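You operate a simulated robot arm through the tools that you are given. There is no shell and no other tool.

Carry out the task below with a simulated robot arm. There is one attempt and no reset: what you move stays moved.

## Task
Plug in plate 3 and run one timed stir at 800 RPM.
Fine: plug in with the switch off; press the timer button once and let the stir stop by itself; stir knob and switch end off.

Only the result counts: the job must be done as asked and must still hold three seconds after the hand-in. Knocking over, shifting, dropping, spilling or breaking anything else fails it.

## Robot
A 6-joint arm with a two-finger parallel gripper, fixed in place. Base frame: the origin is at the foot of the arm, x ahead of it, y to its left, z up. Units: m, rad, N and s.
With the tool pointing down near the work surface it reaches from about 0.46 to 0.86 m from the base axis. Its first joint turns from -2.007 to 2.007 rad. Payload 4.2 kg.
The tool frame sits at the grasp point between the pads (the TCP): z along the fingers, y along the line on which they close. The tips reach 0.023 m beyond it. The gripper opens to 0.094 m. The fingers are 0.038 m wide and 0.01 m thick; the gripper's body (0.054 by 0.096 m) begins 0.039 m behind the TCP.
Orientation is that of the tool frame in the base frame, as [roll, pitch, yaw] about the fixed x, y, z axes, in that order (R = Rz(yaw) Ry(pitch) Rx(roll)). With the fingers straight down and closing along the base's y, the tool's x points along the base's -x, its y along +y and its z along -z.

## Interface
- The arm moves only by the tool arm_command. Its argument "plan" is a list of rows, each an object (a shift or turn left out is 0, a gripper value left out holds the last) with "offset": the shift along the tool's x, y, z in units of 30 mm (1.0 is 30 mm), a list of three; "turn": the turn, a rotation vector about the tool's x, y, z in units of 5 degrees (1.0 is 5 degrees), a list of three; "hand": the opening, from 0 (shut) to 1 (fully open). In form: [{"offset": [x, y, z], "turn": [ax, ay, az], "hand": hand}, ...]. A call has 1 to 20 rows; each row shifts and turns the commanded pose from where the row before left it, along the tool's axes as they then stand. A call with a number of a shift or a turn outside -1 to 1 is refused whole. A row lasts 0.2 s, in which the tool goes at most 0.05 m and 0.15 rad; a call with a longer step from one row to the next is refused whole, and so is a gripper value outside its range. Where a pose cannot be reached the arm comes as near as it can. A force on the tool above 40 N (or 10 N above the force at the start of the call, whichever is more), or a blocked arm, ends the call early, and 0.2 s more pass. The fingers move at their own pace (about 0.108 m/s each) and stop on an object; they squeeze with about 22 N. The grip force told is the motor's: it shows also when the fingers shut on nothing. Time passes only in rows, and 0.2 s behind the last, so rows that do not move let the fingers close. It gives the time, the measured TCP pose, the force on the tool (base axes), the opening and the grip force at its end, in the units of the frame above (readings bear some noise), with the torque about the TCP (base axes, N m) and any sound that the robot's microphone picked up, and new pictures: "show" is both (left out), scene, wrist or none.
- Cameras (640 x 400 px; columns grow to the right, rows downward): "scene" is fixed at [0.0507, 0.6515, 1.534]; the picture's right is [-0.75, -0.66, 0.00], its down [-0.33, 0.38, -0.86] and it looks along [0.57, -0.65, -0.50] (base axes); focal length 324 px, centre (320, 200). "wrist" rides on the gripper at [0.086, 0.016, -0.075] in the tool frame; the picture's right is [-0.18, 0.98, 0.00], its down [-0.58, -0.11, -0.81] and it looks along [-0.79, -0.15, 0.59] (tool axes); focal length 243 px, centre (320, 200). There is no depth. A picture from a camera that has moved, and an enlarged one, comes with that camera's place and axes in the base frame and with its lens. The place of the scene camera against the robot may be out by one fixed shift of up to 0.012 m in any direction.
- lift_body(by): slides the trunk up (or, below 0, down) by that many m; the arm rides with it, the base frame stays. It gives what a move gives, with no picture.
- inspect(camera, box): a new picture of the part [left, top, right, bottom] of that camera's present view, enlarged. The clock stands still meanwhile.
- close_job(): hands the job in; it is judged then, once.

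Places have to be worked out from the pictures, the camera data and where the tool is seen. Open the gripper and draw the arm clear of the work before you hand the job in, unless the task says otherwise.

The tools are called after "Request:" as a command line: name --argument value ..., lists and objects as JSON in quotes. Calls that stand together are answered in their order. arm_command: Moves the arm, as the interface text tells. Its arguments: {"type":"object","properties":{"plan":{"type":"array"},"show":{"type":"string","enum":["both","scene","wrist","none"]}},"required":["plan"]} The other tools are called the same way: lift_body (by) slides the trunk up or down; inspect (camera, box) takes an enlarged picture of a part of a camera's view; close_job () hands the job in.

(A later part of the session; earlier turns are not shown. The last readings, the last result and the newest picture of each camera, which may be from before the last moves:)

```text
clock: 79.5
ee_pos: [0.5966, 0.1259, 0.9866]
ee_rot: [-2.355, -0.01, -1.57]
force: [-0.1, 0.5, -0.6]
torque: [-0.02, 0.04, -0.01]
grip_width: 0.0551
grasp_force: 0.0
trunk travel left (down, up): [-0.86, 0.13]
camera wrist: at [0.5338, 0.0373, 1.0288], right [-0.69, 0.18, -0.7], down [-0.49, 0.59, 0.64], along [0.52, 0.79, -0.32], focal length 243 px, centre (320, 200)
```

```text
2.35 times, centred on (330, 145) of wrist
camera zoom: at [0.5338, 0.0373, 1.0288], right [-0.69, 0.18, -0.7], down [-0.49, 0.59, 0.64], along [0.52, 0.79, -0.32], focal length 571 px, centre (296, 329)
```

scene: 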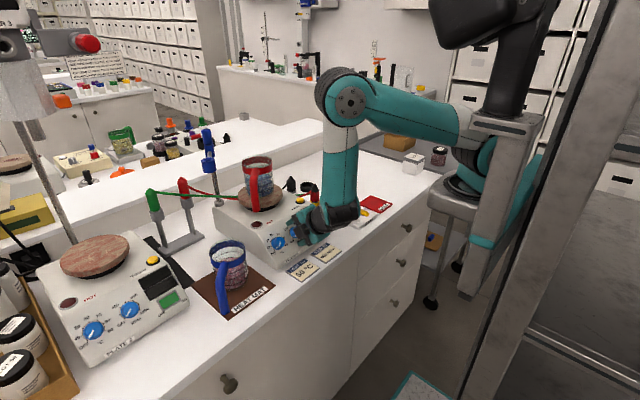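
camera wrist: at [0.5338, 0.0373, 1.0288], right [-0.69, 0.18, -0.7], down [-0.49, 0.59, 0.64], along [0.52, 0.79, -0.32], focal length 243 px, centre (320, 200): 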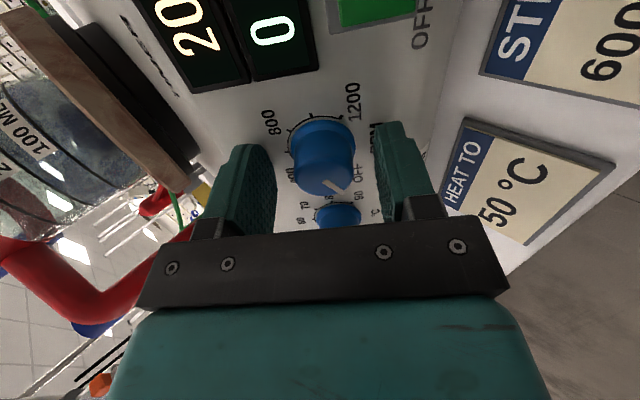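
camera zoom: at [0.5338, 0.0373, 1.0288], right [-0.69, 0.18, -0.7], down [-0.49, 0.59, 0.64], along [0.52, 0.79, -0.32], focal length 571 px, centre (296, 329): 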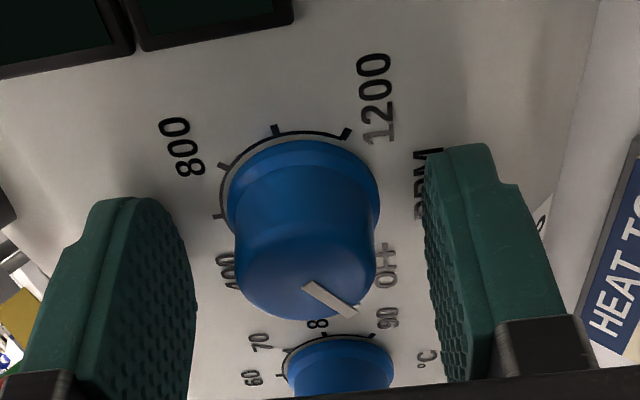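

Well aligned; I nudge 1.8 mm along the closing axis and close on the knob.

Request:
arm_command --plan '[{"offset": [0, 0.06, 0]}, {"hand": 0}, {"hand": 0}, {"hand": 0}, {"hand": 0}]' --show "wrist"

Request:
inspect --camera "wrist" --box '[230, 60, 430, 230]'

```text
clock: 80.7
ee_pos: [0.5964, 0.1245, 0.9865]
ee_rot: [-2.356, -0.009, -1.569]
force: [-3.0, -0.1, -5.5]
torque: [0.16, -0.99, 0.15]
grip_width: 0.0292
grasp_force: 44.7
trunk travel left (down, up): [-0.86, 0.13]
camera wrist: at [0.5326, 0.0374, 1.0275], right [-0.69, 0.18, -0.7], down [-0.49, 0.59, 0.64], along [0.52, 0.79, -0.32], focal length 243 px, centre (320, 200)
```

wrist: 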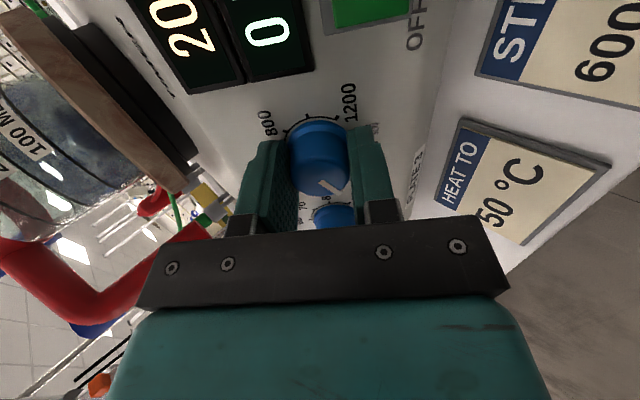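

```text
2.35 times, centred on (330, 145) of wrist
camera zoom: at [0.5326, 0.0374, 1.0275], right [-0.69, 0.18, -0.7], down [-0.49, 0.59, 0.64], along [0.52, 0.79, -0.32], focal length 571 px, centre (296, 329)
```

zoom: 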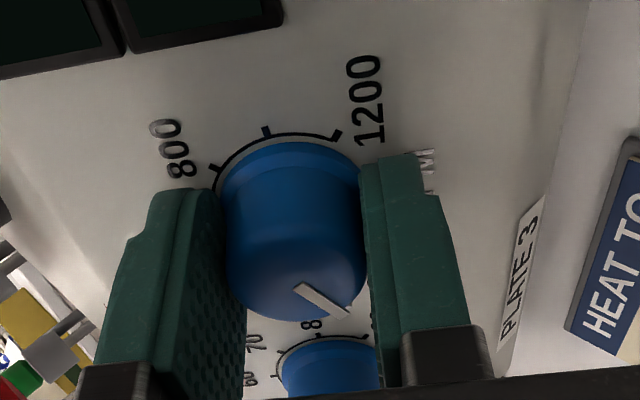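

Gripped at 29 mm, the knob's body diameter just above its skirt. I try a small clockwise turn of 20° and watch the pointer and display.

Request:
arm_command --plan '[{"turn": [0, 0, 1], "hand": 0}, {"turn": [0, 0, 1], "hand": 0}, {"turn": [0, 0, 1], "hand": 0}, {"turn": [0, 0, 1], "hand": 0}, {"hand": 0}]' --show "wrist"

Request:
inspect --camera "wrist" --box '[130, 0, 430, 230]'

```text
clock: 81.9
ee_pos: [0.5972, 0.1249, 0.9863]
ee_rot: [-2.385, 0.237, -1.823]
force: [-1.6, -1.3, -3.7]
torque: [0.44, -1.22, 0.4]
grip_width: 0.0295
grasp_force: 45.0
trunk travel left (down, up): [-0.86, 0.13]
camera wrist: at [0.5125, 0.048, 1.0072], right [-0.61, 0.51, -0.61], down [-0.36, 0.52, 0.78], along [0.71, 0.69, -0.13], focal length 243 px, centre (320, 200)
```

wrist: 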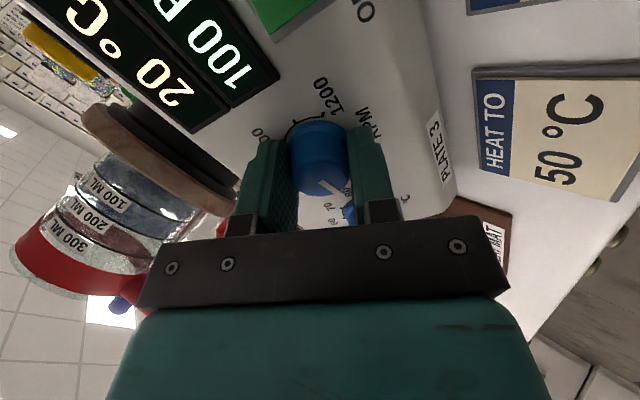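

```text
1.74 times, centred on (280, 115) of wrist
camera zoom: at [0.5125, 0.048, 1.0072], right [-0.61, 0.51, -0.61], down [-0.36, 0.52, 0.78], along [0.71, 0.69, -0.13], focal length 422 px, centre (390, 348)
```

zoom: 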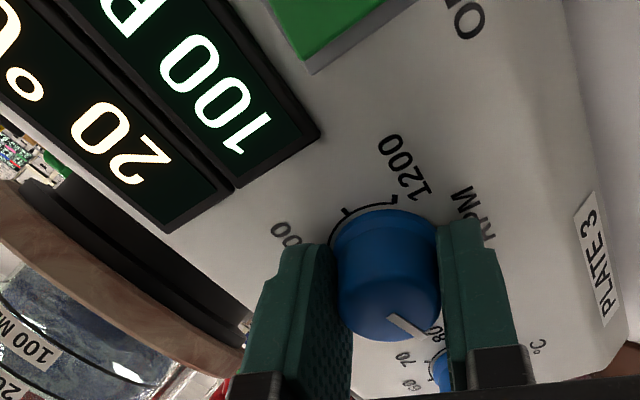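

It works: the display shows 100 RPM after about 20°, and the knob turns with the grip. I continue another 70° (to about 400 RPM).

Request:
arm_command --plan '[{"turn": [0, 0, 1], "hand": 0}, {"turn": [0, 0, 1], "hand": 0}, {"turn": [0, 0, 1], "hand": 0}, {"turn": [0, 0, 1], "hand": 0}, {"turn": [0, 0, 1], "hand": 0}, {"turn": [0, 0, 1], "hand": 0}, {"turn": [0, 0, 1], "hand": 0}, {"hand": 0}]' --show "wrist"

Request:
inspect --camera "scene" --box '[260, 190, 350, 260]'

```text
clock: 83.7
ee_pos: [0.5974, 0.1245, 0.9875]
ee_rot: [-2.612, 0.615, -2.353]
force: [7.9, 3.2, 16.6]
torque: [-0.54, 0.67, -0.57]
grip_width: 0.0293
grasp_force: 45.4
trunk travel left (down, up): [-0.86, 0.13]
camera wrist: at [0.4878, 0.087, 0.9818], right [-0.29, 0.91, -0.3], down [-0.19, 0.25, 0.95], along [0.94, 0.33, 0.1], focal length 243 px, centre (320, 200)
```

wrist: 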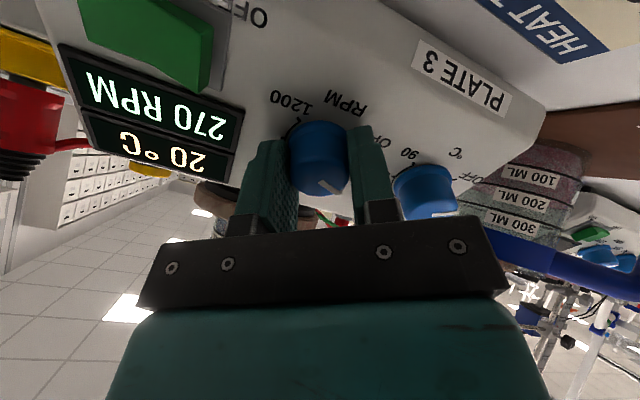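

```text
5.71 times, centred on (305, 225) of scene
camera zoom: at [0.0507, 0.6515, 1.534], right [-0.75, -0.66, 0.0], down [-0.33, 0.38, -0.86], along [0.57, -0.65, -0.5], focal length 1854 px, centre (406, 57)
```

zoom: 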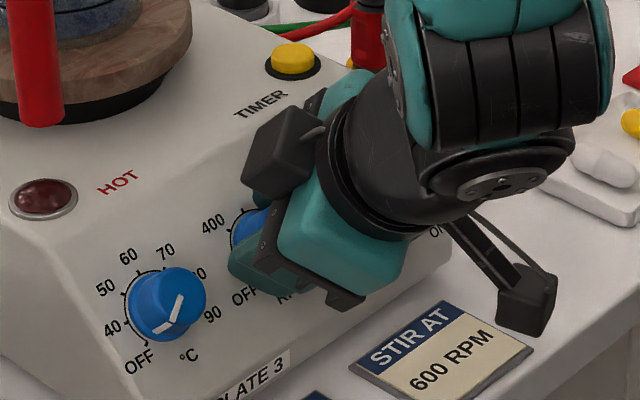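

Display reads 270 RPM (about 4.9 RPM/deg). The tool is pushed up-slope by about 17 N, so I shift 1.5 mm that way to re-centre on the knob axis and continue turning.

Request:
arm_command --plan '[{"offset": [-0.041, -0.029, 0], "hand": 0}, {"turn": [0, 0, 1], "hand": 0}, {"turn": [0, 0, 1], "hand": 0}, {"turn": [0, 0, 1], "hand": 0}, {"turn": [0, 0, 1], "hand": 0}, {"hand": 0}]' --show "wrist"

```text
clock: 85.1
ee_pos: [0.5981, 0.1239, 0.9867]
ee_rot: [-2.878, 0.749, -2.777]
force: [0.2, 4.0, 0.8]
torque: [0.6, -1.19, 0.56]
grip_width: 0.0293
grasp_force: 44.7
trunk travel left (down, up): [-0.86, 0.13]
camera wrist: at [0.4826, 0.1163, 0.9766], right [-0.05, 1.0, -0.06], down [-0.15, 0.05, 0.99], along [0.99, 0.06, 0.15], focal length 243 px, centre (320, 200)
```

wrist: 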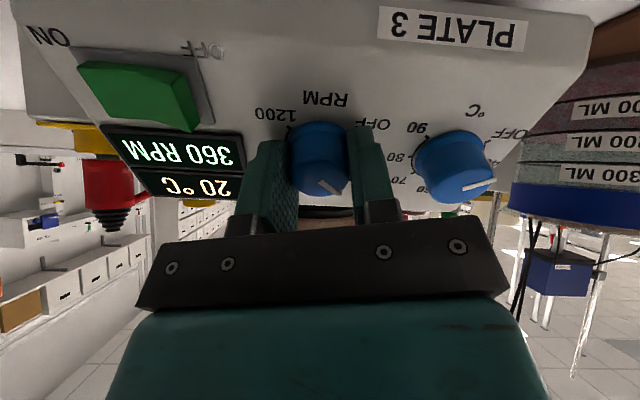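

360 RPM at 75°. The camera side on +y has room (the heat-mat beaker is about 9 cm further), so I keep turning without regrasping: another 40°.

Request:
arm_command --plan '[{"turn": [0, 0, 1], "hand": 0}, {"turn": [0, 0, 1], "hand": 0}, {"turn": [0, 0, 1], "hand": 0}, {"turn": [0, 0, 1], "hand": 0}, {"turn": [0, 0, 1], "hand": 0}, {"turn": [0, 0, 1], "hand": 0}, {"turn": [0, 0, 1], "hand": 0}, {"turn": [0, 0, 1], "hand": 0}, {"hand": 0}]' --show "both"

Request:
inspect --camera "scene" --box '[200, 180, 350, 290]'

```text
clock: 87.1
ee_pos: [0.5978, 0.1235, 0.9852]
ee_rot: [2.75, 0.698, 2.565]
force: [-14.5, -5.5, -2.2]
torque: [0.79, 0.73, 0.75]
grip_width: 0.0295
grasp_force: 45.4
trunk travel left (down, up): [-0.86, 0.13]
camera wrist: at [0.4942, 0.174, 0.9876], right [0.41, 0.82, 0.4], down [-0.23, -0.34, 0.91], along [0.88, -0.47, 0.05], focal length 243 px, centre (320, 200)
```

scene: 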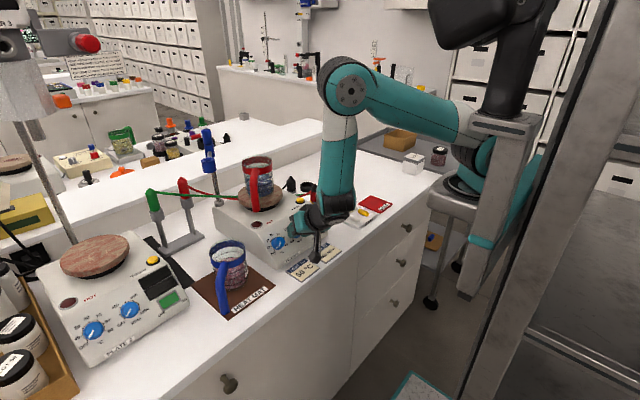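
wrist: 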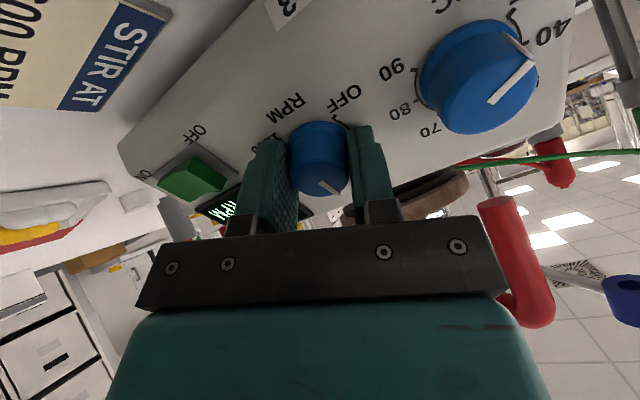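

```text
3.64 times, centred on (275, 235) of scene
camera zoom: at [0.0507, 0.6515, 1.534], right [-0.75, -0.66, 0.0], down [-0.33, 0.38, -0.86], along [0.57, -0.65, -0.5], focal length 1180 px, centre (484, 73)
```

zoom: 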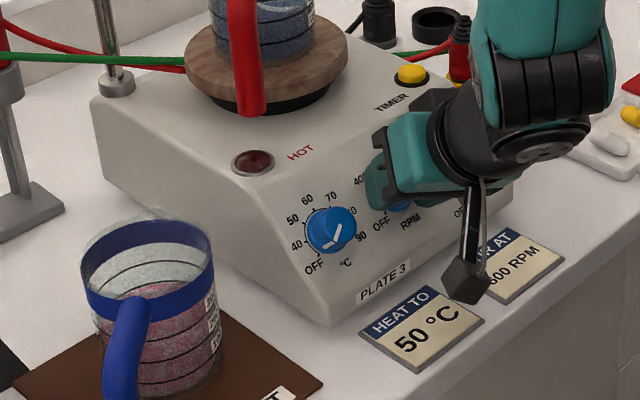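

The turn is at about 115° total, with some side load (12 N down-slope). I recentre 1 mm and turn another 45°.

Request:
arm_command --plan '[{"offset": [0.023, -0.029, 0], "hand": 0}, {"turn": [0, 0, 1], "hand": 0}, {"turn": [0, 0, 1], "hand": 0}, {"turn": [0, 0, 1], "hand": 0}, {"turn": [0, 0, 1], "hand": 0}, {"turn": [0, 0, 1], "hand": 0}, {"turn": [0, 0, 1], "hand": 0}, {"turn": [0, 0, 1], "hand": 0}, {"turn": [0, 0, 1], "hand": 0}, {"turn": [0, 0, 1], "hand": 0}, {"hand": 0}]' --show "both"

Request:
inspect --camera "wrist" --box '[200, 60, 440, 240]'

Request:
inspect --camera "scene" --box '[260, 190, 350, 260]'

```text
clock: 89.5
ee_pos: [0.597, 0.1236, 0.9851]
ee_rot: [2.388, 0.251, 1.821]
force: [-13.3, -5.7, 0.2]
torque: [0.73, -0.39, 0.8]
grip_width: 0.0293
grasp_force: 45.4
trunk travel left (down, up): [-0.86, 0.13]
camera wrist: at [0.5344, 0.2095, 1.0273], right [0.7, 0.17, 0.7], down [-0.5, -0.58, 0.64], along [0.51, -0.8, -0.32], focal length 243 px, centre (320, 200)
```

scene: 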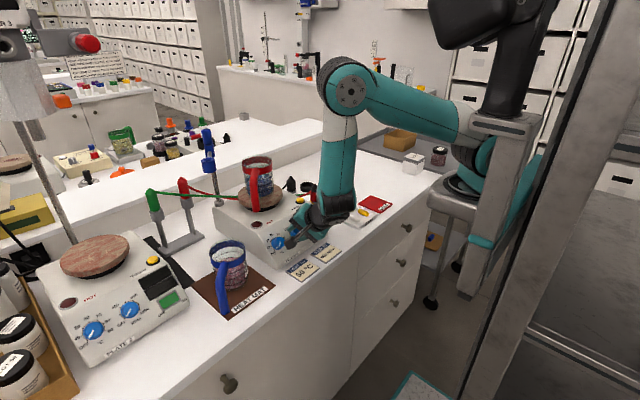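
wrist: 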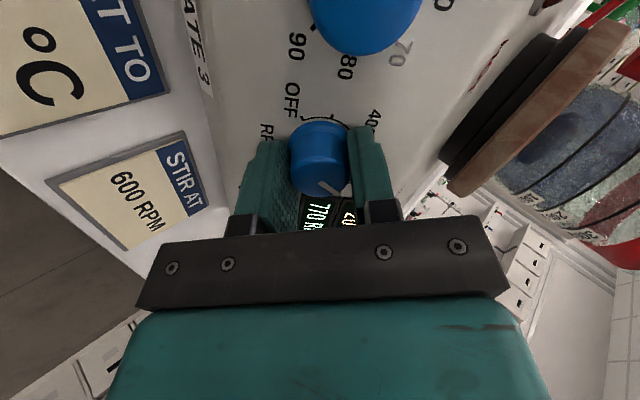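

```text
2.22 times, centred on (320, 150) of wrist
camera zoom: at [0.5344, 0.2095, 1.0273], right [0.7, 0.17, 0.7], down [-0.5, -0.58, 0.64], along [0.51, -0.8, -0.32], focal length 539 px, centre (320, 311)
```

zoom: 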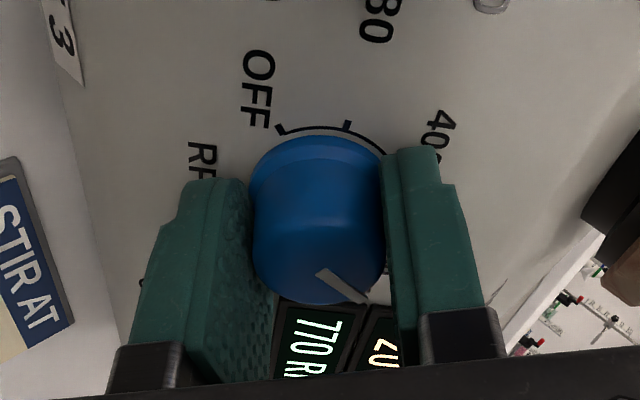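

```text
5.71 times, centred on (305, 225) of scene
camera zoom: at [0.0507, 0.6515, 1.534], right [-0.75, -0.66, 0.0], down [-0.33, 0.38, -0.86], along [0.57, -0.65, -0.5], focal length 1854 px, centre (406, 57)
```

zoom: 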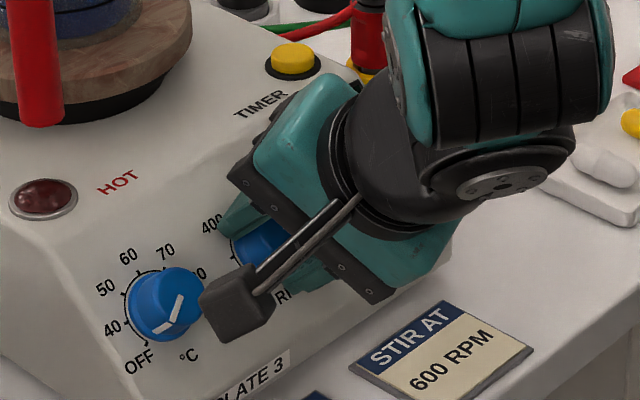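

The display reads 770 RPM at 160°. I turn about 6.5° more for 800.

Request:
arm_command --plan '[{"turn": [0, 0, 0.65], "hand": 0}, {"turn": [0, 0, 0.65], "hand": 0}, {"hand": 0}, {"hand": 0}]' --show "wrist"

Request:
inspect --camera "wrist" --box '[260, 120, 400, 220]'

```text
clock: 90.5
ee_pos: [0.5963, 0.1239, 0.986]
ee_rot: [2.369, 0.173, 1.739]
force: [-8.5, -3.9, -2.7]
torque: [0.41, -0.74, 0.43]
grip_width: 0.0295
grasp_force: 45.2
trunk travel left (down, up): [-0.86, 0.13]
camera wrist: at [0.5413, 0.2106, 1.0342], right [0.71, 0.06, 0.71], down [-0.55, -0.59, 0.6], along [0.45, -0.81, -0.38], focal length 243 px, centre (320, 200)
```

wrist: 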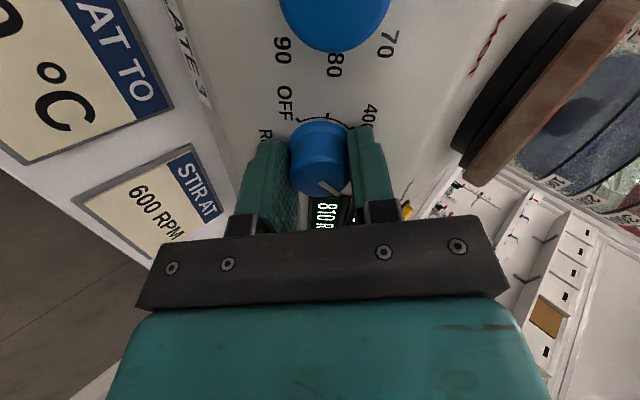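

```text
4.00 times, centred on (330, 170) of wrist
camera zoom: at [0.5413, 0.2106, 1.0342], right [0.71, 0.06, 0.71], down [-0.55, -0.59, 0.6], along [0.45, -0.81, -0.38], focal length 970 px, centre (280, 320)
```

zoom: 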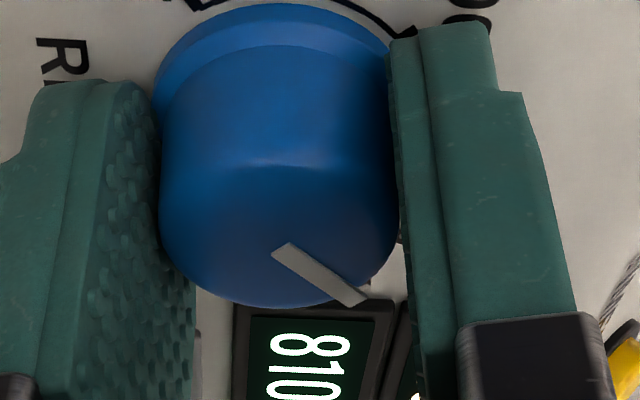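

810 RPM, which is slightly over. I turn back about 2°.

Request:
arm_command --plan '[{"turn": [0, 0, -0.4], "hand": 0}, {"hand": 0}, {"hand": 0}]' --show "none"

Request:
inspect --camera "wrist" --box '[260, 120, 400, 220]'

```text
clock: 91.3
ee_pos: [0.5966, 0.1239, 0.9865]
ee_rot: [2.376, 0.199, 1.766]
force: [-9.4, -3.7, -6.6]
torque: [-0.22, -0.92, -0.23]
grip_width: 0.0292
grasp_force: 45.5
trunk travel left (down, up): [-0.86, 0.13]
```

```text
4.00 times, centred on (330, 170) of wrist
camera zoom: at [0.5392, 0.2104, 1.0321], right [0.7, 0.09, 0.7], down [-0.54, -0.58, 0.61], along [0.47, -0.81, -0.36], focal length 970 px, centre (280, 320)
```

zoom: 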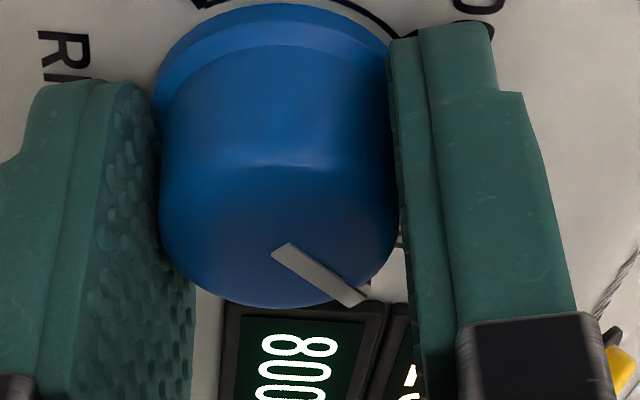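

800 RPM with no residual twist. I open the fingers and check that the setting holds before backing off.

Request:
arm_command --plan '[{"hand": 0.585}, {"hand": 0.585}, {"hand": 0.585}]' --show "none"

Request:
inspect --camera "wrist" --box '[260, 120, 400, 220]'

```text
clock: 92.1
ee_pos: [0.5971, 0.1247, 0.986]
ee_rot: [2.376, 0.199, 1.765]
force: [-0.1, 0.5, -0.5]
torque: [0.0, 0.01, -0.01]
grip_width: 0.055
grasp_force: 0.1
trunk travel left (down, up): [-0.86, 0.13]
```

```text
4.00 times, centred on (330, 170) of wrist
camera zoom: at [0.5396, 0.2107, 1.0322], right [0.7, 0.09, 0.7], down [-0.54, -0.58, 0.61], along [0.47, -0.81, -0.36], focal length 970 px, centre (280, 320)
```

zoom: 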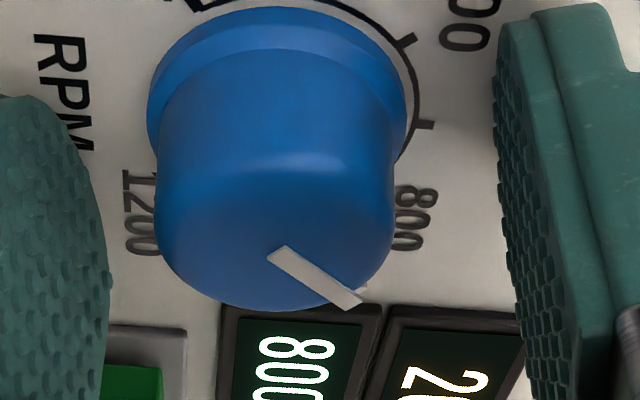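

800 holds after release. I back off along the axis and rise clear of the panel.

Request:
arm_command --plan '[{"offset": [0, 0, -0.5]}, {"offset": [0, 0, -0.5]}, {"offset": [0, 0, -0.5]}, {"offset": [-0.126, 0.454, -0.471]}, {"offset": [-0.126, 0.454, -0.471]}, {"offset": [-0.126, 0.454, -0.471]}, {"offset": [0, 0, 0]}]' --show "both"

Request:
inspect --camera "scene" --box '[240, 180, 350, 260]'

```text
clock: 93.7
ee_pos: [0.5651, 0.1236, 1.0783]
ee_rot: [2.374, 0.2, 1.763]
force: [-0.1, 0.0, 0.7]
torque: [0.04, 0.04, -0.01]
grip_width: 0.0549
grasp_force: 0.0
trunk travel left (down, up): [-0.86, 0.13]
camera wrist: at [0.5083, 0.2104, 1.1237], right [0.7, 0.09, 0.7], down [-0.54, -0.58, 0.61], along [0.47, -0.81, -0.36], focal length 243 px, centre (320, 200)
```

scene: 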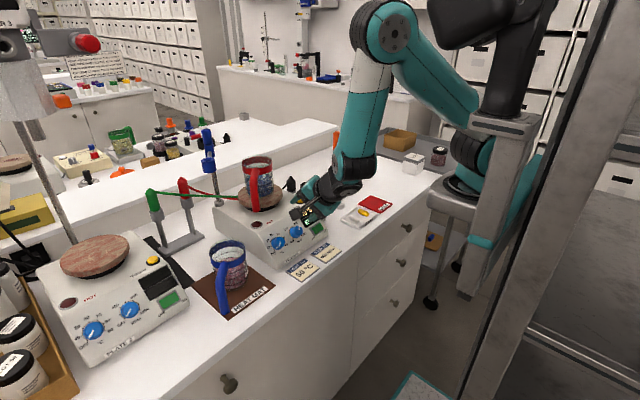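
wrist: 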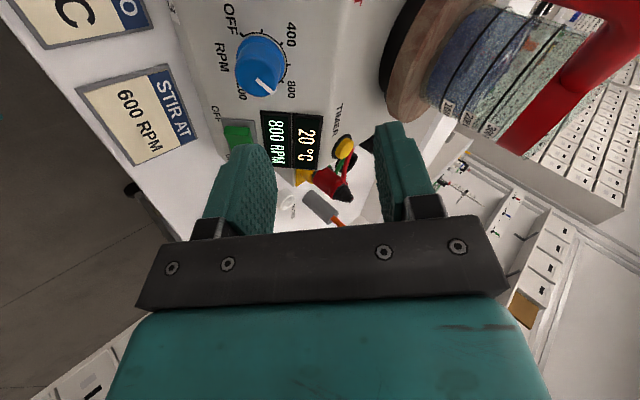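

```text
5.00 times, centred on (295, 220) of scene
camera zoom: at [0.0507, 0.6515, 1.534], right [-0.75, -0.66, 0.0], down [-0.33, 0.38, -0.86], along [0.57, -0.65, -0.5], focal length 1622 px, centre (445, 100)
```

zoom: 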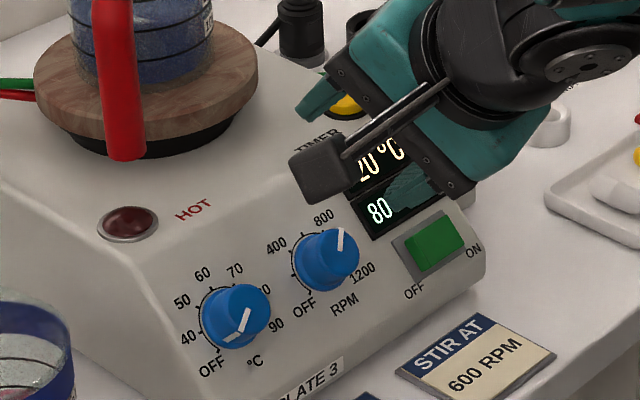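

Display still shows 800 RPM and the knob pointer is at 800. I rotate the gripper back 74.5° and close the fingers.

Request:
arm_command --plan '[{"turn": [0, 0, -1], "hand": 0}, {"turn": [0, 0, -1], "hand": 0}, {"turn": [0, 0, -1], "hand": 0}, {"turn": [0, 0, -1], "hand": 0}, {"turn": [0, 0, -1], "hand": 0}, {"turn": [0, 0, -1], "hand": 0}, {"turn": [0, 0, -1], "hand": 0}, {"turn": [0, 0, -1], "hand": 0}, {"turn": [0, 0, -1], "hand": 0}, {"turn": [0, 0, -1], "hand": 0}, {"turn": [0, 0, -1], "hand": 0}, {"turn": [0, 0, -1], "hand": 0}, {"turn": [0, 0, -1], "hand": 0}, {"turn": [0, 0, -1], "hand": 0}, {"turn": [0, 0, -0.9], "hand": 0}, {"hand": 0}]' --show "none"

```text
clock: 97.1
ee_pos: [0.5641, 0.1243, 1.0779]
ee_rot: [-3.127, 0.786, -3.131]
force: [-0.4, 0.0, -0.7]
torque: [0.01, 0.01, 0.0]
grip_width: 0.0
grasp_force: 22.7
trunk travel left (down, up): [-0.86, 0.13]
```

Now I straighten the tool to vertical (9 × 5°) in place.

Request:
arm_command --plan '[{"turn": [0, 1, 0], "hand": 0}, {"turn": [0, 1, 0], "hand": 0}, {"turn": [0, 1, 0], "hand": 0}, {"turn": [0, 1, 0], "hand": 0}, {"turn": [0, 1, 0], "hand": 0}, {"turn": [0, 1, 0], "hand": 0}, {"turn": [0, 1, 0], "hand": 0}, {"turn": [0, 1, 0], "hand": 0}, {"turn": [0, 1, 0], "hand": 0}, {"hand": 0}]' --show "both"

Request:
inspect --camera "scene" --box '[250, 160, 340, 260]'

```text
clock: 99.3
ee_pos: [0.5641, 0.1246, 1.0769]
ee_rot: [-3.134, 0.001, 3.14]
force: [0.3, 0.7, 0.5]
torque: [-0.01, -0.02, 0.06]
grip_width: 0.0
grasp_force: 21.6
trunk travel left (down, up): [-0.86, 0.13]
camera wrist: at [0.479, 0.1401, 1.1512], right [0.18, 0.98, -0.01], down [0.58, -0.1, 0.81], along [0.79, -0.15, -0.59], focal length 243 px, centre (320, 200)
```

scene: 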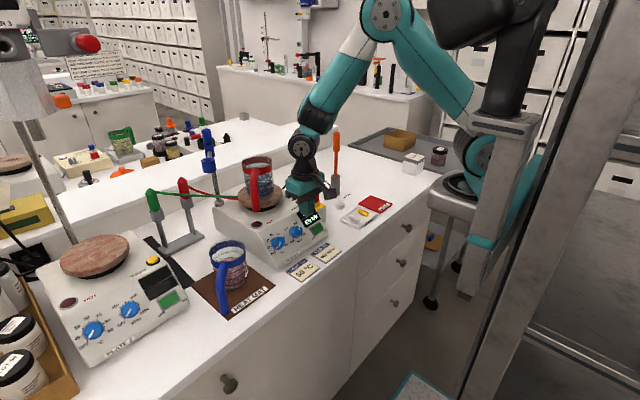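
wrist: 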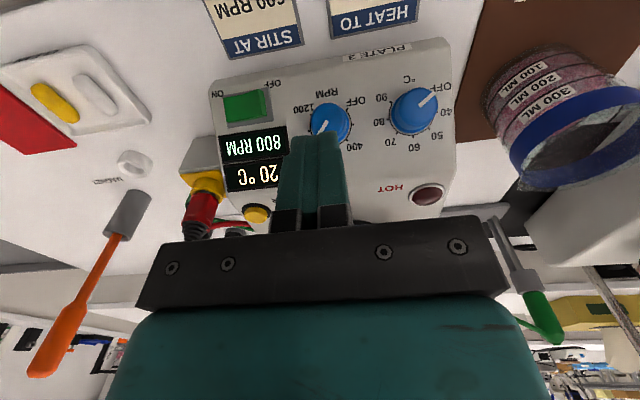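

```text
4.00 times, centred on (295, 210) of scene
camera zoom: at [0.0507, 0.6515, 1.534], right [-0.75, -0.66, 0.0], down [-0.33, 0.38, -0.86], along [0.57, -0.65, -0.5], focal length 1298 px, centre (420, 160)
```

zoom: 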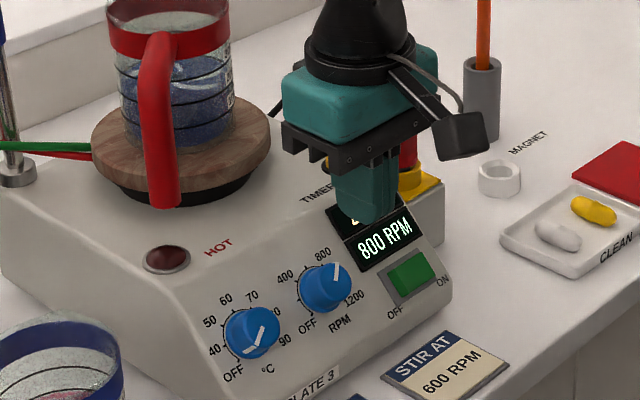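

Plate 3 shows 800 RPM and the liquid is moving. The timer button is at about (0.675, 0.036, 1.016). I move above it at z about 1.10.

Request:
arm_command --plan '[{"offset": [0, 0, -0.8], "hand": 0}, {"offset": [-0.925, -0.738, 0], "hand": 0}, {"offset": [-0.925, -0.738, 0], "hand": 0}, {"offset": [-0.925, -0.738, 0], "hand": 0}, {"offset": [-0.925, -0.738, 0], "hand": 0}, {"hand": 0}]' --show "both"

Request:
inspect --camera "wrist" --box '[240, 40, 400, 200]'

Request:
inspect --camera "scene" --box '[250, 150, 340, 250]'

```text
clock: 100.7
ee_pos: [0.6764, 0.0372, 1.1025]
ee_rot: [-3.133, 0.001, 3.141]
force: [0.8, 0.5, 0.3]
torque: [-0.02, 0.0, -0.01]
grip_width: 0.0
grasp_force: 22.3
trunk travel left (down, up): [-0.86, 0.13]
camera wrist: at [0.5902, 0.0526, 1.1767], right [0.18, 0.98, -0.01], down [0.58, -0.1, 0.81], along [0.79, -0.15, -0.59], focal length 243 px, centre (320, 200)
```

scene: 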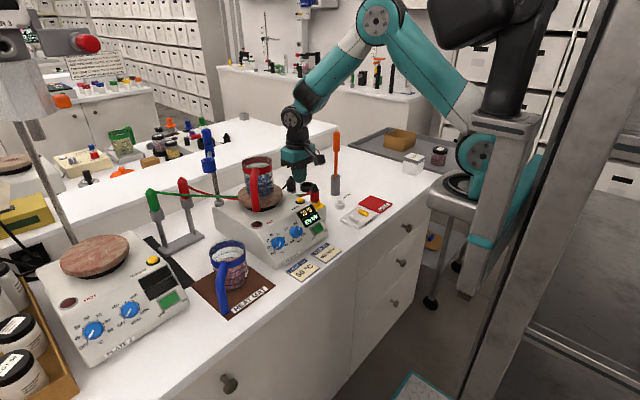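
wrist: 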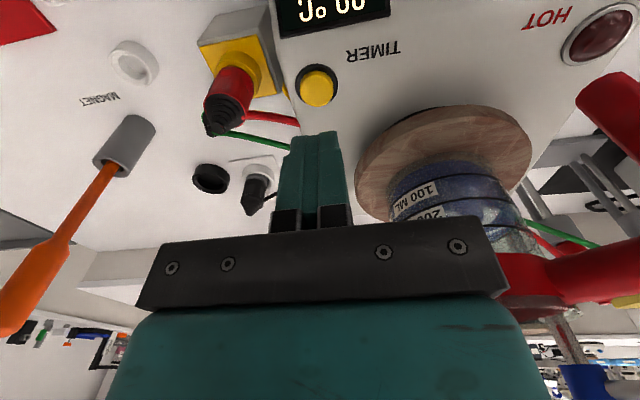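

```text
2.50 times, centred on (320, 120) of wrist
camera zoom: at [0.5902, 0.0526, 1.1767], right [0.18, 0.98, -0.01], down [0.58, -0.1, 0.81], along [0.79, -0.15, -0.59], focal length 606 px, centre (320, 400)
```

zoom: 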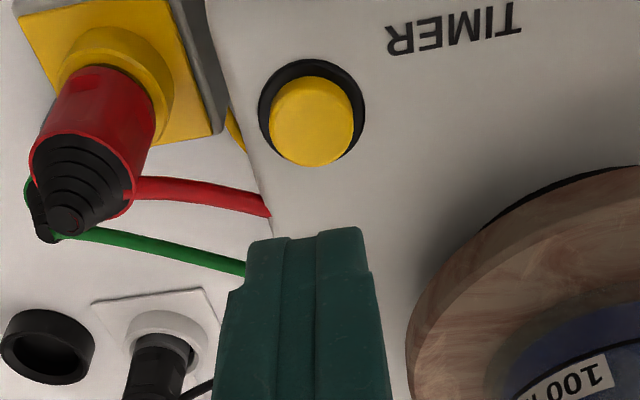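

```text
4.00 times, centred on (295, 200) of scene
camera zoom: at [0.0507, 0.6515, 1.534], right [-0.75, -0.66, 0.0], down [-0.33, 0.38, -0.86], along [0.57, -0.65, -0.5], focal length 1298 px, centre (420, 200)
```

zoom: 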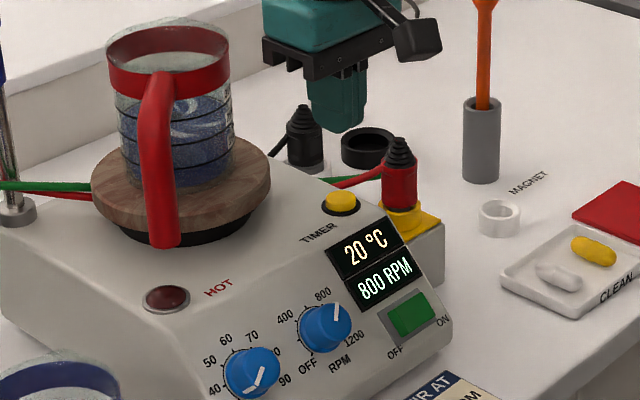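

Timer button centre refined to (0.677, 0.033, 1.0165). I go down to about 6 mm above it first.

Request:
arm_command --plan '[{"offset": [0, -0.06, 0.93], "hand": 0}, {"offset": [0, -0.06, 0.93], "hand": 0}, {"hand": 0}]' --show "wrist"

Request:
inspect --camera "scene" --box '[280, 170, 330, 230]'

```text
clock: 101.5
ee_pos: [0.6772, 0.0314, 1.0476]
ee_rot: [-3.133, 0.002, -3.14]
force: [-0.4, 0.5, 0.0]
torque: [-0.01, 0.0, 0.04]
grip_width: 0.0001
grasp_force: 22.4
trunk travel left (down, up): [-0.86, 0.13]
camera wrist: at [0.5908, 0.0473, 1.1209], right [0.18, 0.98, -0.01], down [0.58, -0.1, 0.81], along [0.79, -0.15, -0.59], focal length 243 px, centre (320, 200)
```

wrist: 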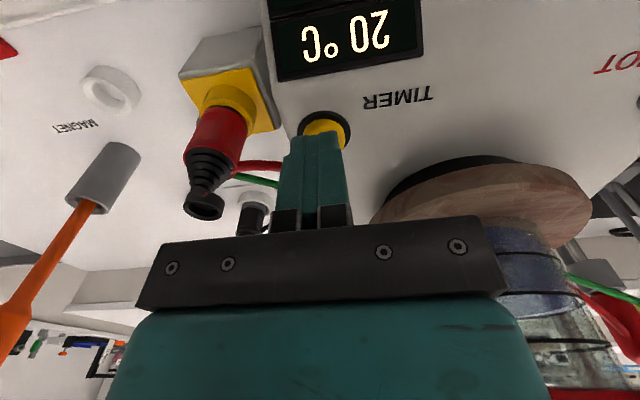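

```text
6.67 times, centred on (305, 200) of scene
camera zoom: at [0.0507, 0.6515, 1.534], right [-0.75, -0.66, 0.0], down [-0.33, 0.38, -0.86], along [0.57, -0.65, -0.5], focal length 2163 px, centre (420, 200)
```

zoom: 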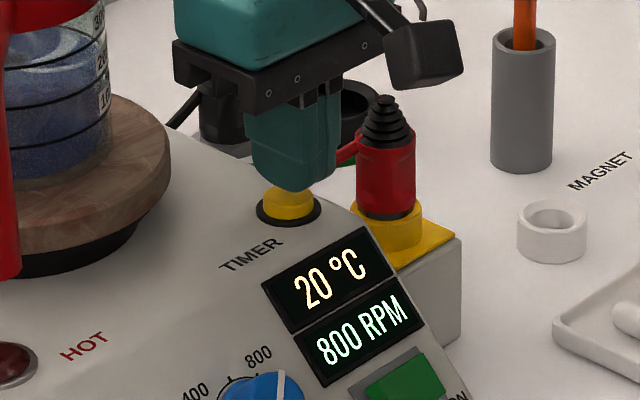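

The fingertips are a few mm above the button. I press gently in small steps, watching force and sound.

Request:
arm_command --plan '[{"offset": [0, 0.03, 0.1], "hand": 0}, {"offset": [0, 0, 0.1], "hand": 0}, {"hand": 0}]' --show "none"

Request:
inspect --camera "scene" --box '[280, 170, 330, 230]'

```text
clock: 102.3
ee_pos: [0.6758, 0.0334, 1.0407]
ee_rot: [-3.133, 0.003, 3.141]
force: [0.1, 0.2, 0.0]
torque: [0.02, -0.04, 0.0]
grip_width: 0.0
grasp_force: 21.8
trunk travel left (down, up): [-0.86, 0.13]
```

```text
6.67 times, centred on (305, 200) of scene
camera zoom: at [0.0507, 0.6515, 1.534], right [-0.75, -0.66, 0.0], down [-0.33, 0.38, -0.86], along [0.57, -0.65, -0.5], focal length 2163 px, centre (420, 200)
```

zoom: 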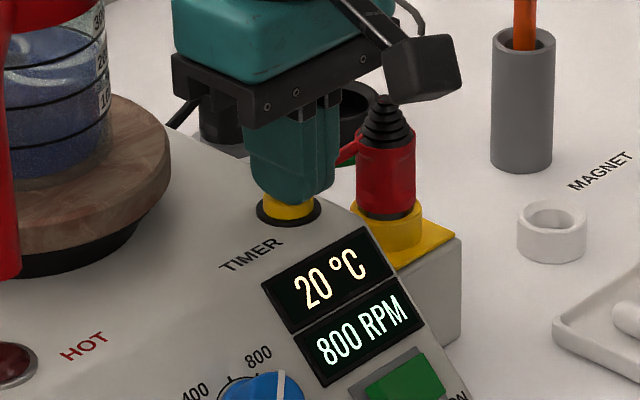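

No contact force yet at z 1.041. I continue in 1.5 mm steps.

Request:
arm_command --plan '[{"offset": [0, 0, 0.05], "hand": 0}, {"hand": 0}]' --show "none"

Request:
arm_command --plan '[{"offset": [0, 0, 0.05], "hand": 0}, {"hand": 0}]' --show "none"

Request:
inspect --camera "scene" --box '[280, 170, 330, 230]'

```text
clock: 102.9
ee_pos: [0.6759, 0.0336, 1.0402]
ee_rot: [-3.133, 0.001, 3.141]
force: [0.7, 0.9, 0.4]
torque: [0.03, 0.02, -0.01]
grip_width: 0.0001
grasp_force: 21.8
trunk travel left (down, up): [-0.86, 0.13]
```

```text
clock: 103.5
ee_pos: [0.6763, 0.0332, 1.0381]
ee_rot: [-3.133, 0.001, -3.14]
force: [0.5, 0.6, 1.0]
torque: [0.01, 0.01, -0.01]
grip_width: 0.0
grasp_force: 21.6
trunk travel left (down, up): [-0.86, 0.13]
```

```text
6.67 times, centred on (305, 200) of scene
camera zoom: at [0.0507, 0.6515, 1.534], right [-0.75, -0.66, 0.0], down [-0.33, 0.38, -0.86], along [0.57, -0.65, -0.5], focal length 2163 px, centre (420, 200)
```

zoom: 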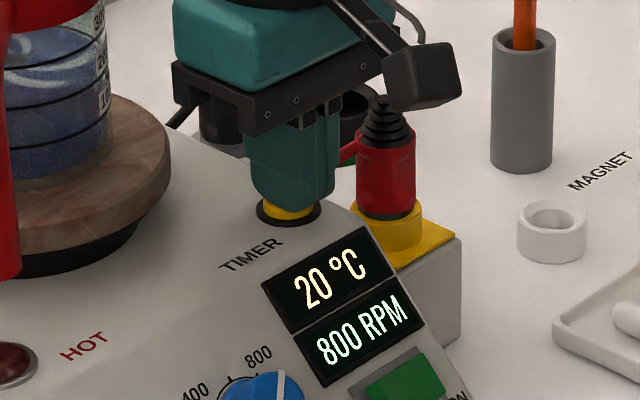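

Just about touching (1 N). I continue pressing in 1.5 mm steps.

Request:
arm_command --plan '[{"offset": [0, 0, 0.05], "hand": 0}, {"hand": 0}]' --show "none"

Request:
inspect --camera "scene" --box '[280, 170, 330, 230]'

```text
clock: 104.1
ee_pos: [0.6754, 0.0331, 1.036]
ee_rot: [-3.133, 0.0, 3.141]
force: [-0.2, -0.8, 1.3]
torque: [-0.02, -0.02, 0.06]
grip_width: 0.0
grasp_force: 22.1
trunk travel left (down, up): [-0.86, 0.13]
heard: click
```

```text
6.67 times, centred on (305, 200) of scene
camera zoom: at [0.0507, 0.6515, 1.534], right [-0.75, -0.66, 0.0], down [-0.33, 0.38, -0.86], along [0.57, -0.65, -0.5], focal length 2163 px, centre (420, 200)
```

zoom: 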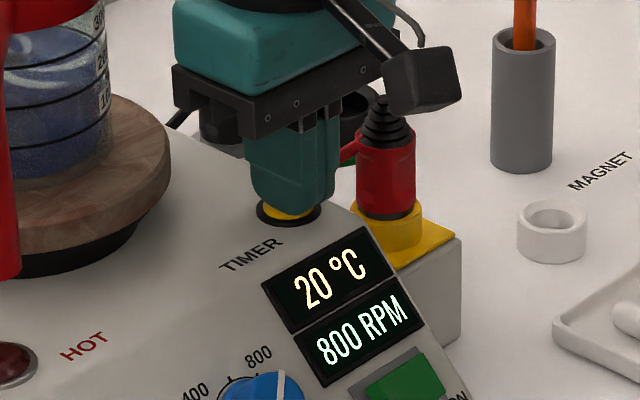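

A click was heard: the timer button is pressed once. I lift straight off right away and watch the timed stir.

Request:
arm_command --plan '[{"offset": [0, 0, -0.5], "hand": 0}, {"offset": [0, 0, -1], "hand": 0}, {"offset": [0, 0, -1], "hand": 0}, {"hand": 0}]' --show "scene"

Request:
inspect --camera "scene" --box '[240, 150, 340, 250]'

```text
clock: 105.1
ee_pos: [0.6753, 0.0323, 1.1136]
ee_rot: [-3.133, 0.0, -3.142]
force: [0.7, -0.1, 0.1]
torque: [-0.02, 0.01, -0.02]
grip_width: 0.0
grasp_force: 22.2
trunk travel left (down, up): [-0.86, 0.13]
```

scene: 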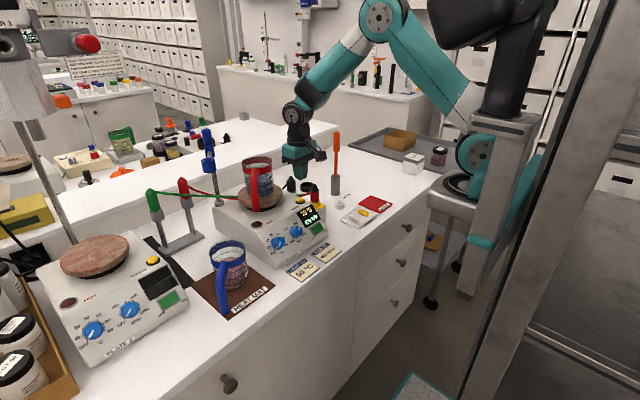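

```text
4.00 times, centred on (290, 200) of scene
camera zoom: at [0.0507, 0.6515, 1.534], right [-0.75, -0.66, 0.0], down [-0.33, 0.38, -0.86], along [0.57, -0.65, -0.5], focal length 1298 px, centre (440, 200)
```

zoom: 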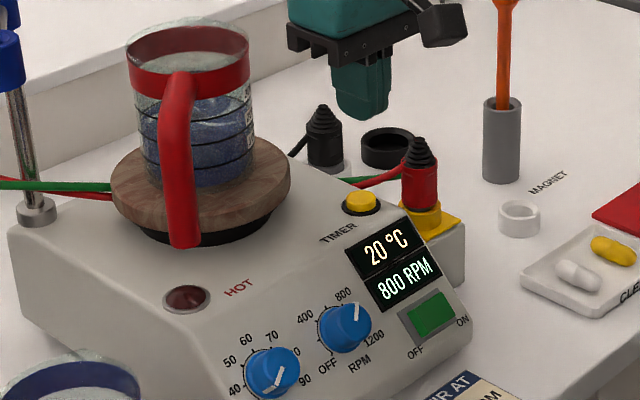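

Still 800 RPM with the timer running. While it runs I move back to the spot in front of the knob, listening for the end signal.

Request:
arm_command --plan '[{"offset": [0.925, 0.738, 0], "hand": 0}, {"offset": [0.925, 0.738, 0], "hand": 0}, {"offset": [0.925, 0.738, 0], "hand": 0}, {"offset": [0.9, 0.75, 0], "hand": 0}, {"hand": 0}]' --show "none"

Request:
arm_command --plan '[{"offset": [0, 0, 0]}, {"offset": [0, 0, 0]}, {"offset": [0, 0, 0]}, {"offset": [0, 0, 0]}, {"offset": [0, 0, 0]}, {"offset": [0, 0, 0]}, {"offset": [0, 0, 0]}, {"offset": [0, 0, 0]}, {"offset": [0, 0, 0]}, {"offset": [0, 0, 0]}, {"offset": [0, 0, 0]}, {"offset": [0, 0, 0]}, {"offset": [0, 0, 0]}, {"offset": [0, 0, 0]}, {"offset": [0, 0, 0]}, {"offset": [0, 0, 0]}, {"offset": [0, 0, 0]}, {"offset": [0, 0, 0]}, {"offset": [0, 0, 0]}, {"offset": [0, 0, 0]}]' --show "scene"

Request:
inspect --camera "scene" --box '[240, 150, 340, 250]'

```text
clock: 106.3
ee_pos: [0.5657, 0.1232, 1.1118]
ee_rot: [-3.134, -0.001, 3.141]
force: [-0.2, -0.6, 0.0]
torque: [-0.02, 0.02, 0.01]
grip_width: 0.0
grasp_force: 22.2
trunk travel left (down, up): [-0.86, 0.13]
```

```text
clock: 110.5
ee_pos: [0.5649, 0.123, 1.1121]
ee_rot: [-3.132, 0.002, -3.141]
force: [-0.1, -0.1, -0.2]
torque: [0.02, 0.04, 0.0]
grip_width: 0.0
grasp_force: 22.0
trunk travel left (down, up): [-0.86, 0.13]
```

scene: 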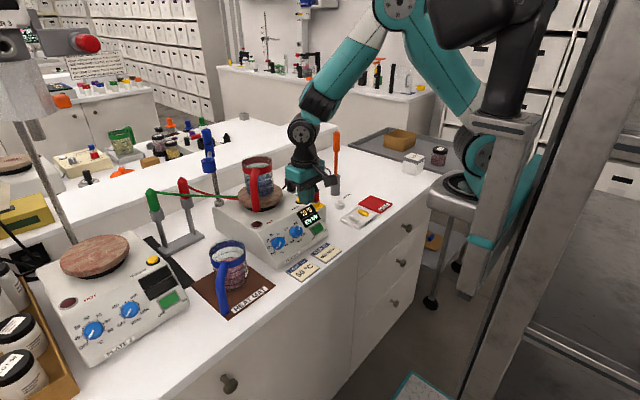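

```text
4.00 times, centred on (290, 200) of scene
camera zoom: at [0.0507, 0.6515, 1.534], right [-0.75, -0.66, 0.0], down [-0.33, 0.38, -0.86], along [0.57, -0.65, -0.5], focal length 1298 px, centre (440, 200)
```

zoom: 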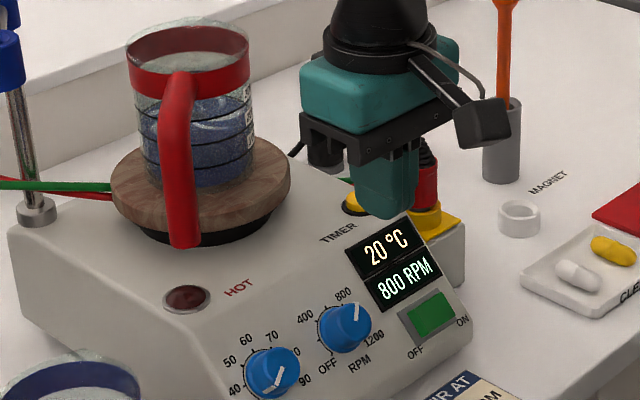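

Still running at 800 RPM. Meanwhile I re-tilt the tool to the knob axis, without touching anything.

Request:
arm_command --plan '[{"turn": [0, -1, 0], "hand": 0.585}, {"turn": [0, -1, 0]}, {"turn": [0, -1, 0]}, {"turn": [0, -1, 0]}, {"turn": [0, -1, 0]}, {"turn": [0, -1, 0]}, {"turn": [0, -1, 0]}, {"turn": [0, -1, 0]}, {"turn": [0, -1, 0]}, {"offset": [0, 0, 0]}]' --show "none"

Request:
arm_command --plan '[{"turn": [0, 0, 1]}, {"turn": [0, 0, 1]}, {"turn": [0, 0, 1]}, {"turn": [0, 0, 1]}, {"turn": [0, 0, 1]}, {"turn": [0, 0, 1]}, {"turn": [0, 0, 1]}, {"turn": [0, 0, 1]}, {"turn": [0, 0, 1]}, {"turn": [0, 0, 1]}, {"turn": [0, 0, 1]}, {"turn": [0, 0, 1]}, {"turn": [0, 0, 1]}, {"turn": [0, 0, 1]}, {"turn": [0, 0, 1]}, {"turn": [0, 0, 1]}, {"offset": [0, 0, 0]}]' --show "both"

Request:
inspect --camera "scene" --box '[240, 150, 340, 250]'

```text
clock: 112.7
ee_pos: [0.5658, 0.1224, 1.1093]
ee_rot: [-3.131, 0.787, -3.133]
force: [-0.2, 0.4, 0.4]
torque: [0.01, -0.02, 0.01]
grip_width: 0.0548
grasp_force: 0.1
trunk travel left (down, up): [-0.86, 0.13]
```

```text
clock: 116.3
ee_pos: [0.5658, 0.1231, 1.1097]
ee_rot: [2.362, 0.13, 1.693]
force: [0.8, -0.4, -0.4]
torque: [-0.01, -0.02, -0.04]
grip_width: 0.0551
grasp_force: 0.1
trunk travel left (down, up): [-0.86, 0.13]
camera wrist: at [0.5144, 0.2102, 1.1626], right [0.71, -0.01, 0.71], down [-0.58, -0.59, 0.57], along [0.41, -0.81, -0.42], focal length 243 px, centre (320, 200)
```

scene: 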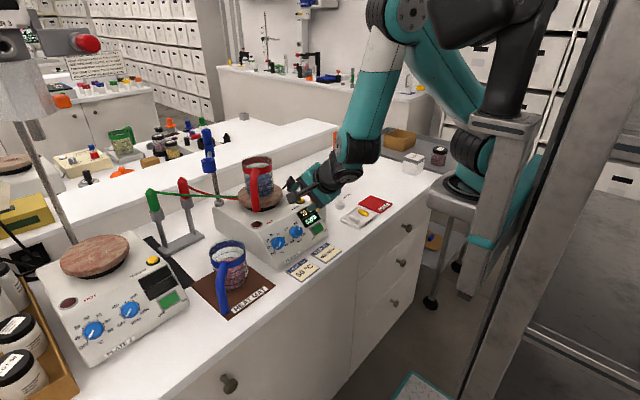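
wrist: 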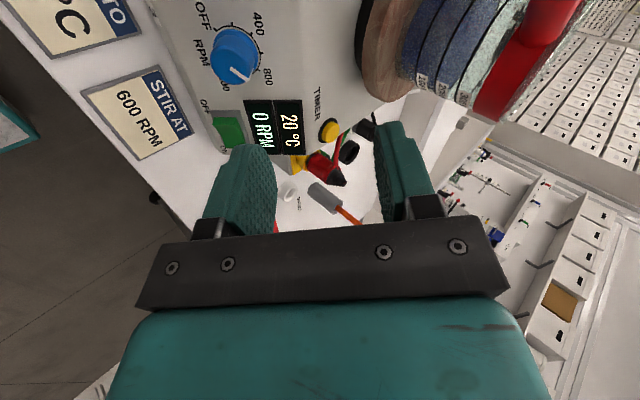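

```text
4.00 times, centred on (290, 200) of scene
camera zoom: at [0.0507, 0.6515, 1.534], right [-0.75, -0.66, 0.0], down [-0.33, 0.38, -0.86], along [0.57, -0.65, -0.5], focal length 1298 px, centre (440, 200)
```

zoom: 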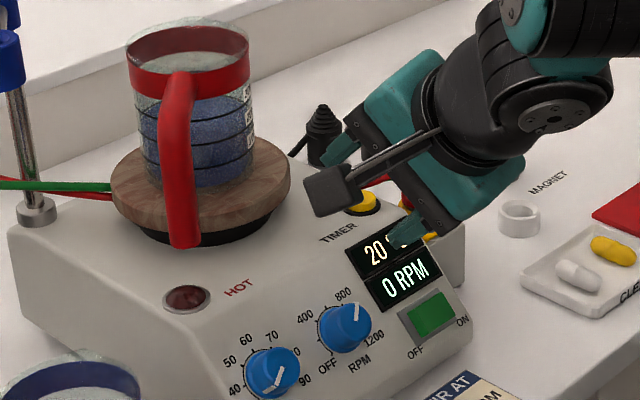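

The stir stopped by itself: the display reads 0 RPM with the knob still at 800. To rule out any restart while I move the knob, I'll switch off first. I turn the tool back to vertical.

Request:
arm_command --plan '[{"turn": [0, 0, -1], "hand": 0}, {"turn": [0, 0, -1]}, {"turn": [0, 0, -1]}, {"turn": [0, 0, -1]}, {"turn": [0, 0, -1]}, {"turn": [0, 0, -1]}, {"turn": [0, 0, -1]}, {"turn": [0, 0, -1]}, {"turn": [0, 0, -1]}, {"turn": [0, 0, -1]}, {"turn": [0, 0, -1]}, {"turn": [0, 0, -1]}, {"turn": [0, 0, -1]}, {"turn": [0, 0, -1]}, {"turn": [0, 0, -1]}, {"turn": [0, 0, -1]}, {"offset": [0, 0, 0]}]' --show "none"

Request:
arm_command --plan '[{"turn": [0, 1, 0]}, {"turn": [0, 1, 0]}, {"turn": [0, 1, 0]}, {"turn": [0, 1, 0]}, {"turn": [0, 1, 0]}, {"turn": [0, 1, 0]}, {"turn": [0, 1, 0]}, {"turn": [0, 1, 0]}, {"turn": [0, 1, 0]}, {"offset": [0, 0, 0]}]' --show "scene"

Request:
inspect --camera "scene" --box '[240, 150, 340, 250]'

```text
clock: 119.9
ee_pos: [0.5658, 0.1236, 1.1101]
ee_rot: [-3.129, 0.787, -3.133]
force: [-0.5, -0.6, -0.5]
torque: [0.02, 0.02, -0.01]
grip_width: 0.0001
grasp_force: 22.2
trunk travel left (down, up): [-0.86, 0.13]
```

```text
clock: 122.1
ee_pos: [0.5656, 0.1223, 1.1099]
ee_rot: [-3.133, 0.0, 3.141]
force: [-0.1, -0.4, -0.6]
torque: [-0.01, 0.01, 0.0]
grip_width: 0.0
grasp_force: 21.8
trunk travel left (down, up): [-0.86, 0.13]
```

scene: 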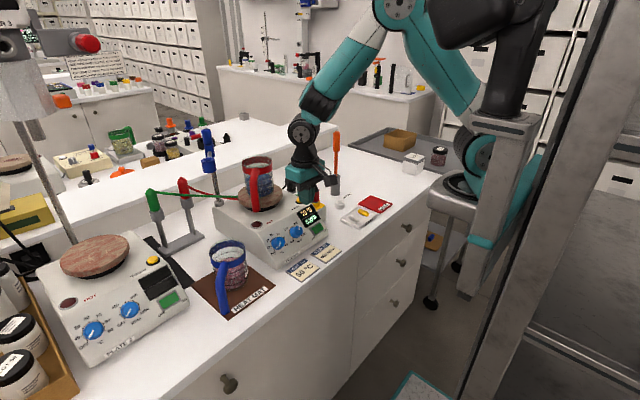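

```text
4.00 times, centred on (290, 200) of scene
camera zoom: at [0.0507, 0.6515, 1.534], right [-0.75, -0.66, 0.0], down [-0.33, 0.38, -0.86], along [0.57, -0.65, -0.5], focal length 1298 px, centre (440, 200)
```

zoom: 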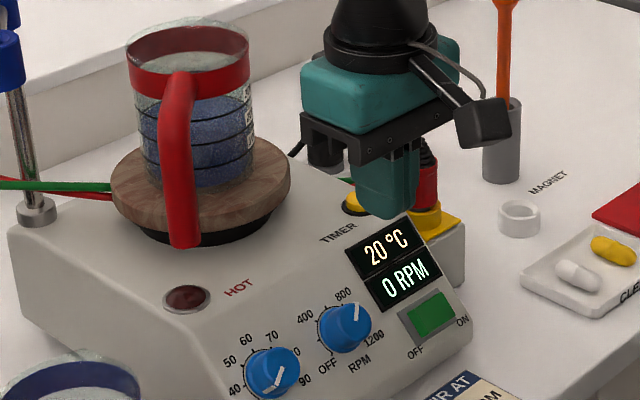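

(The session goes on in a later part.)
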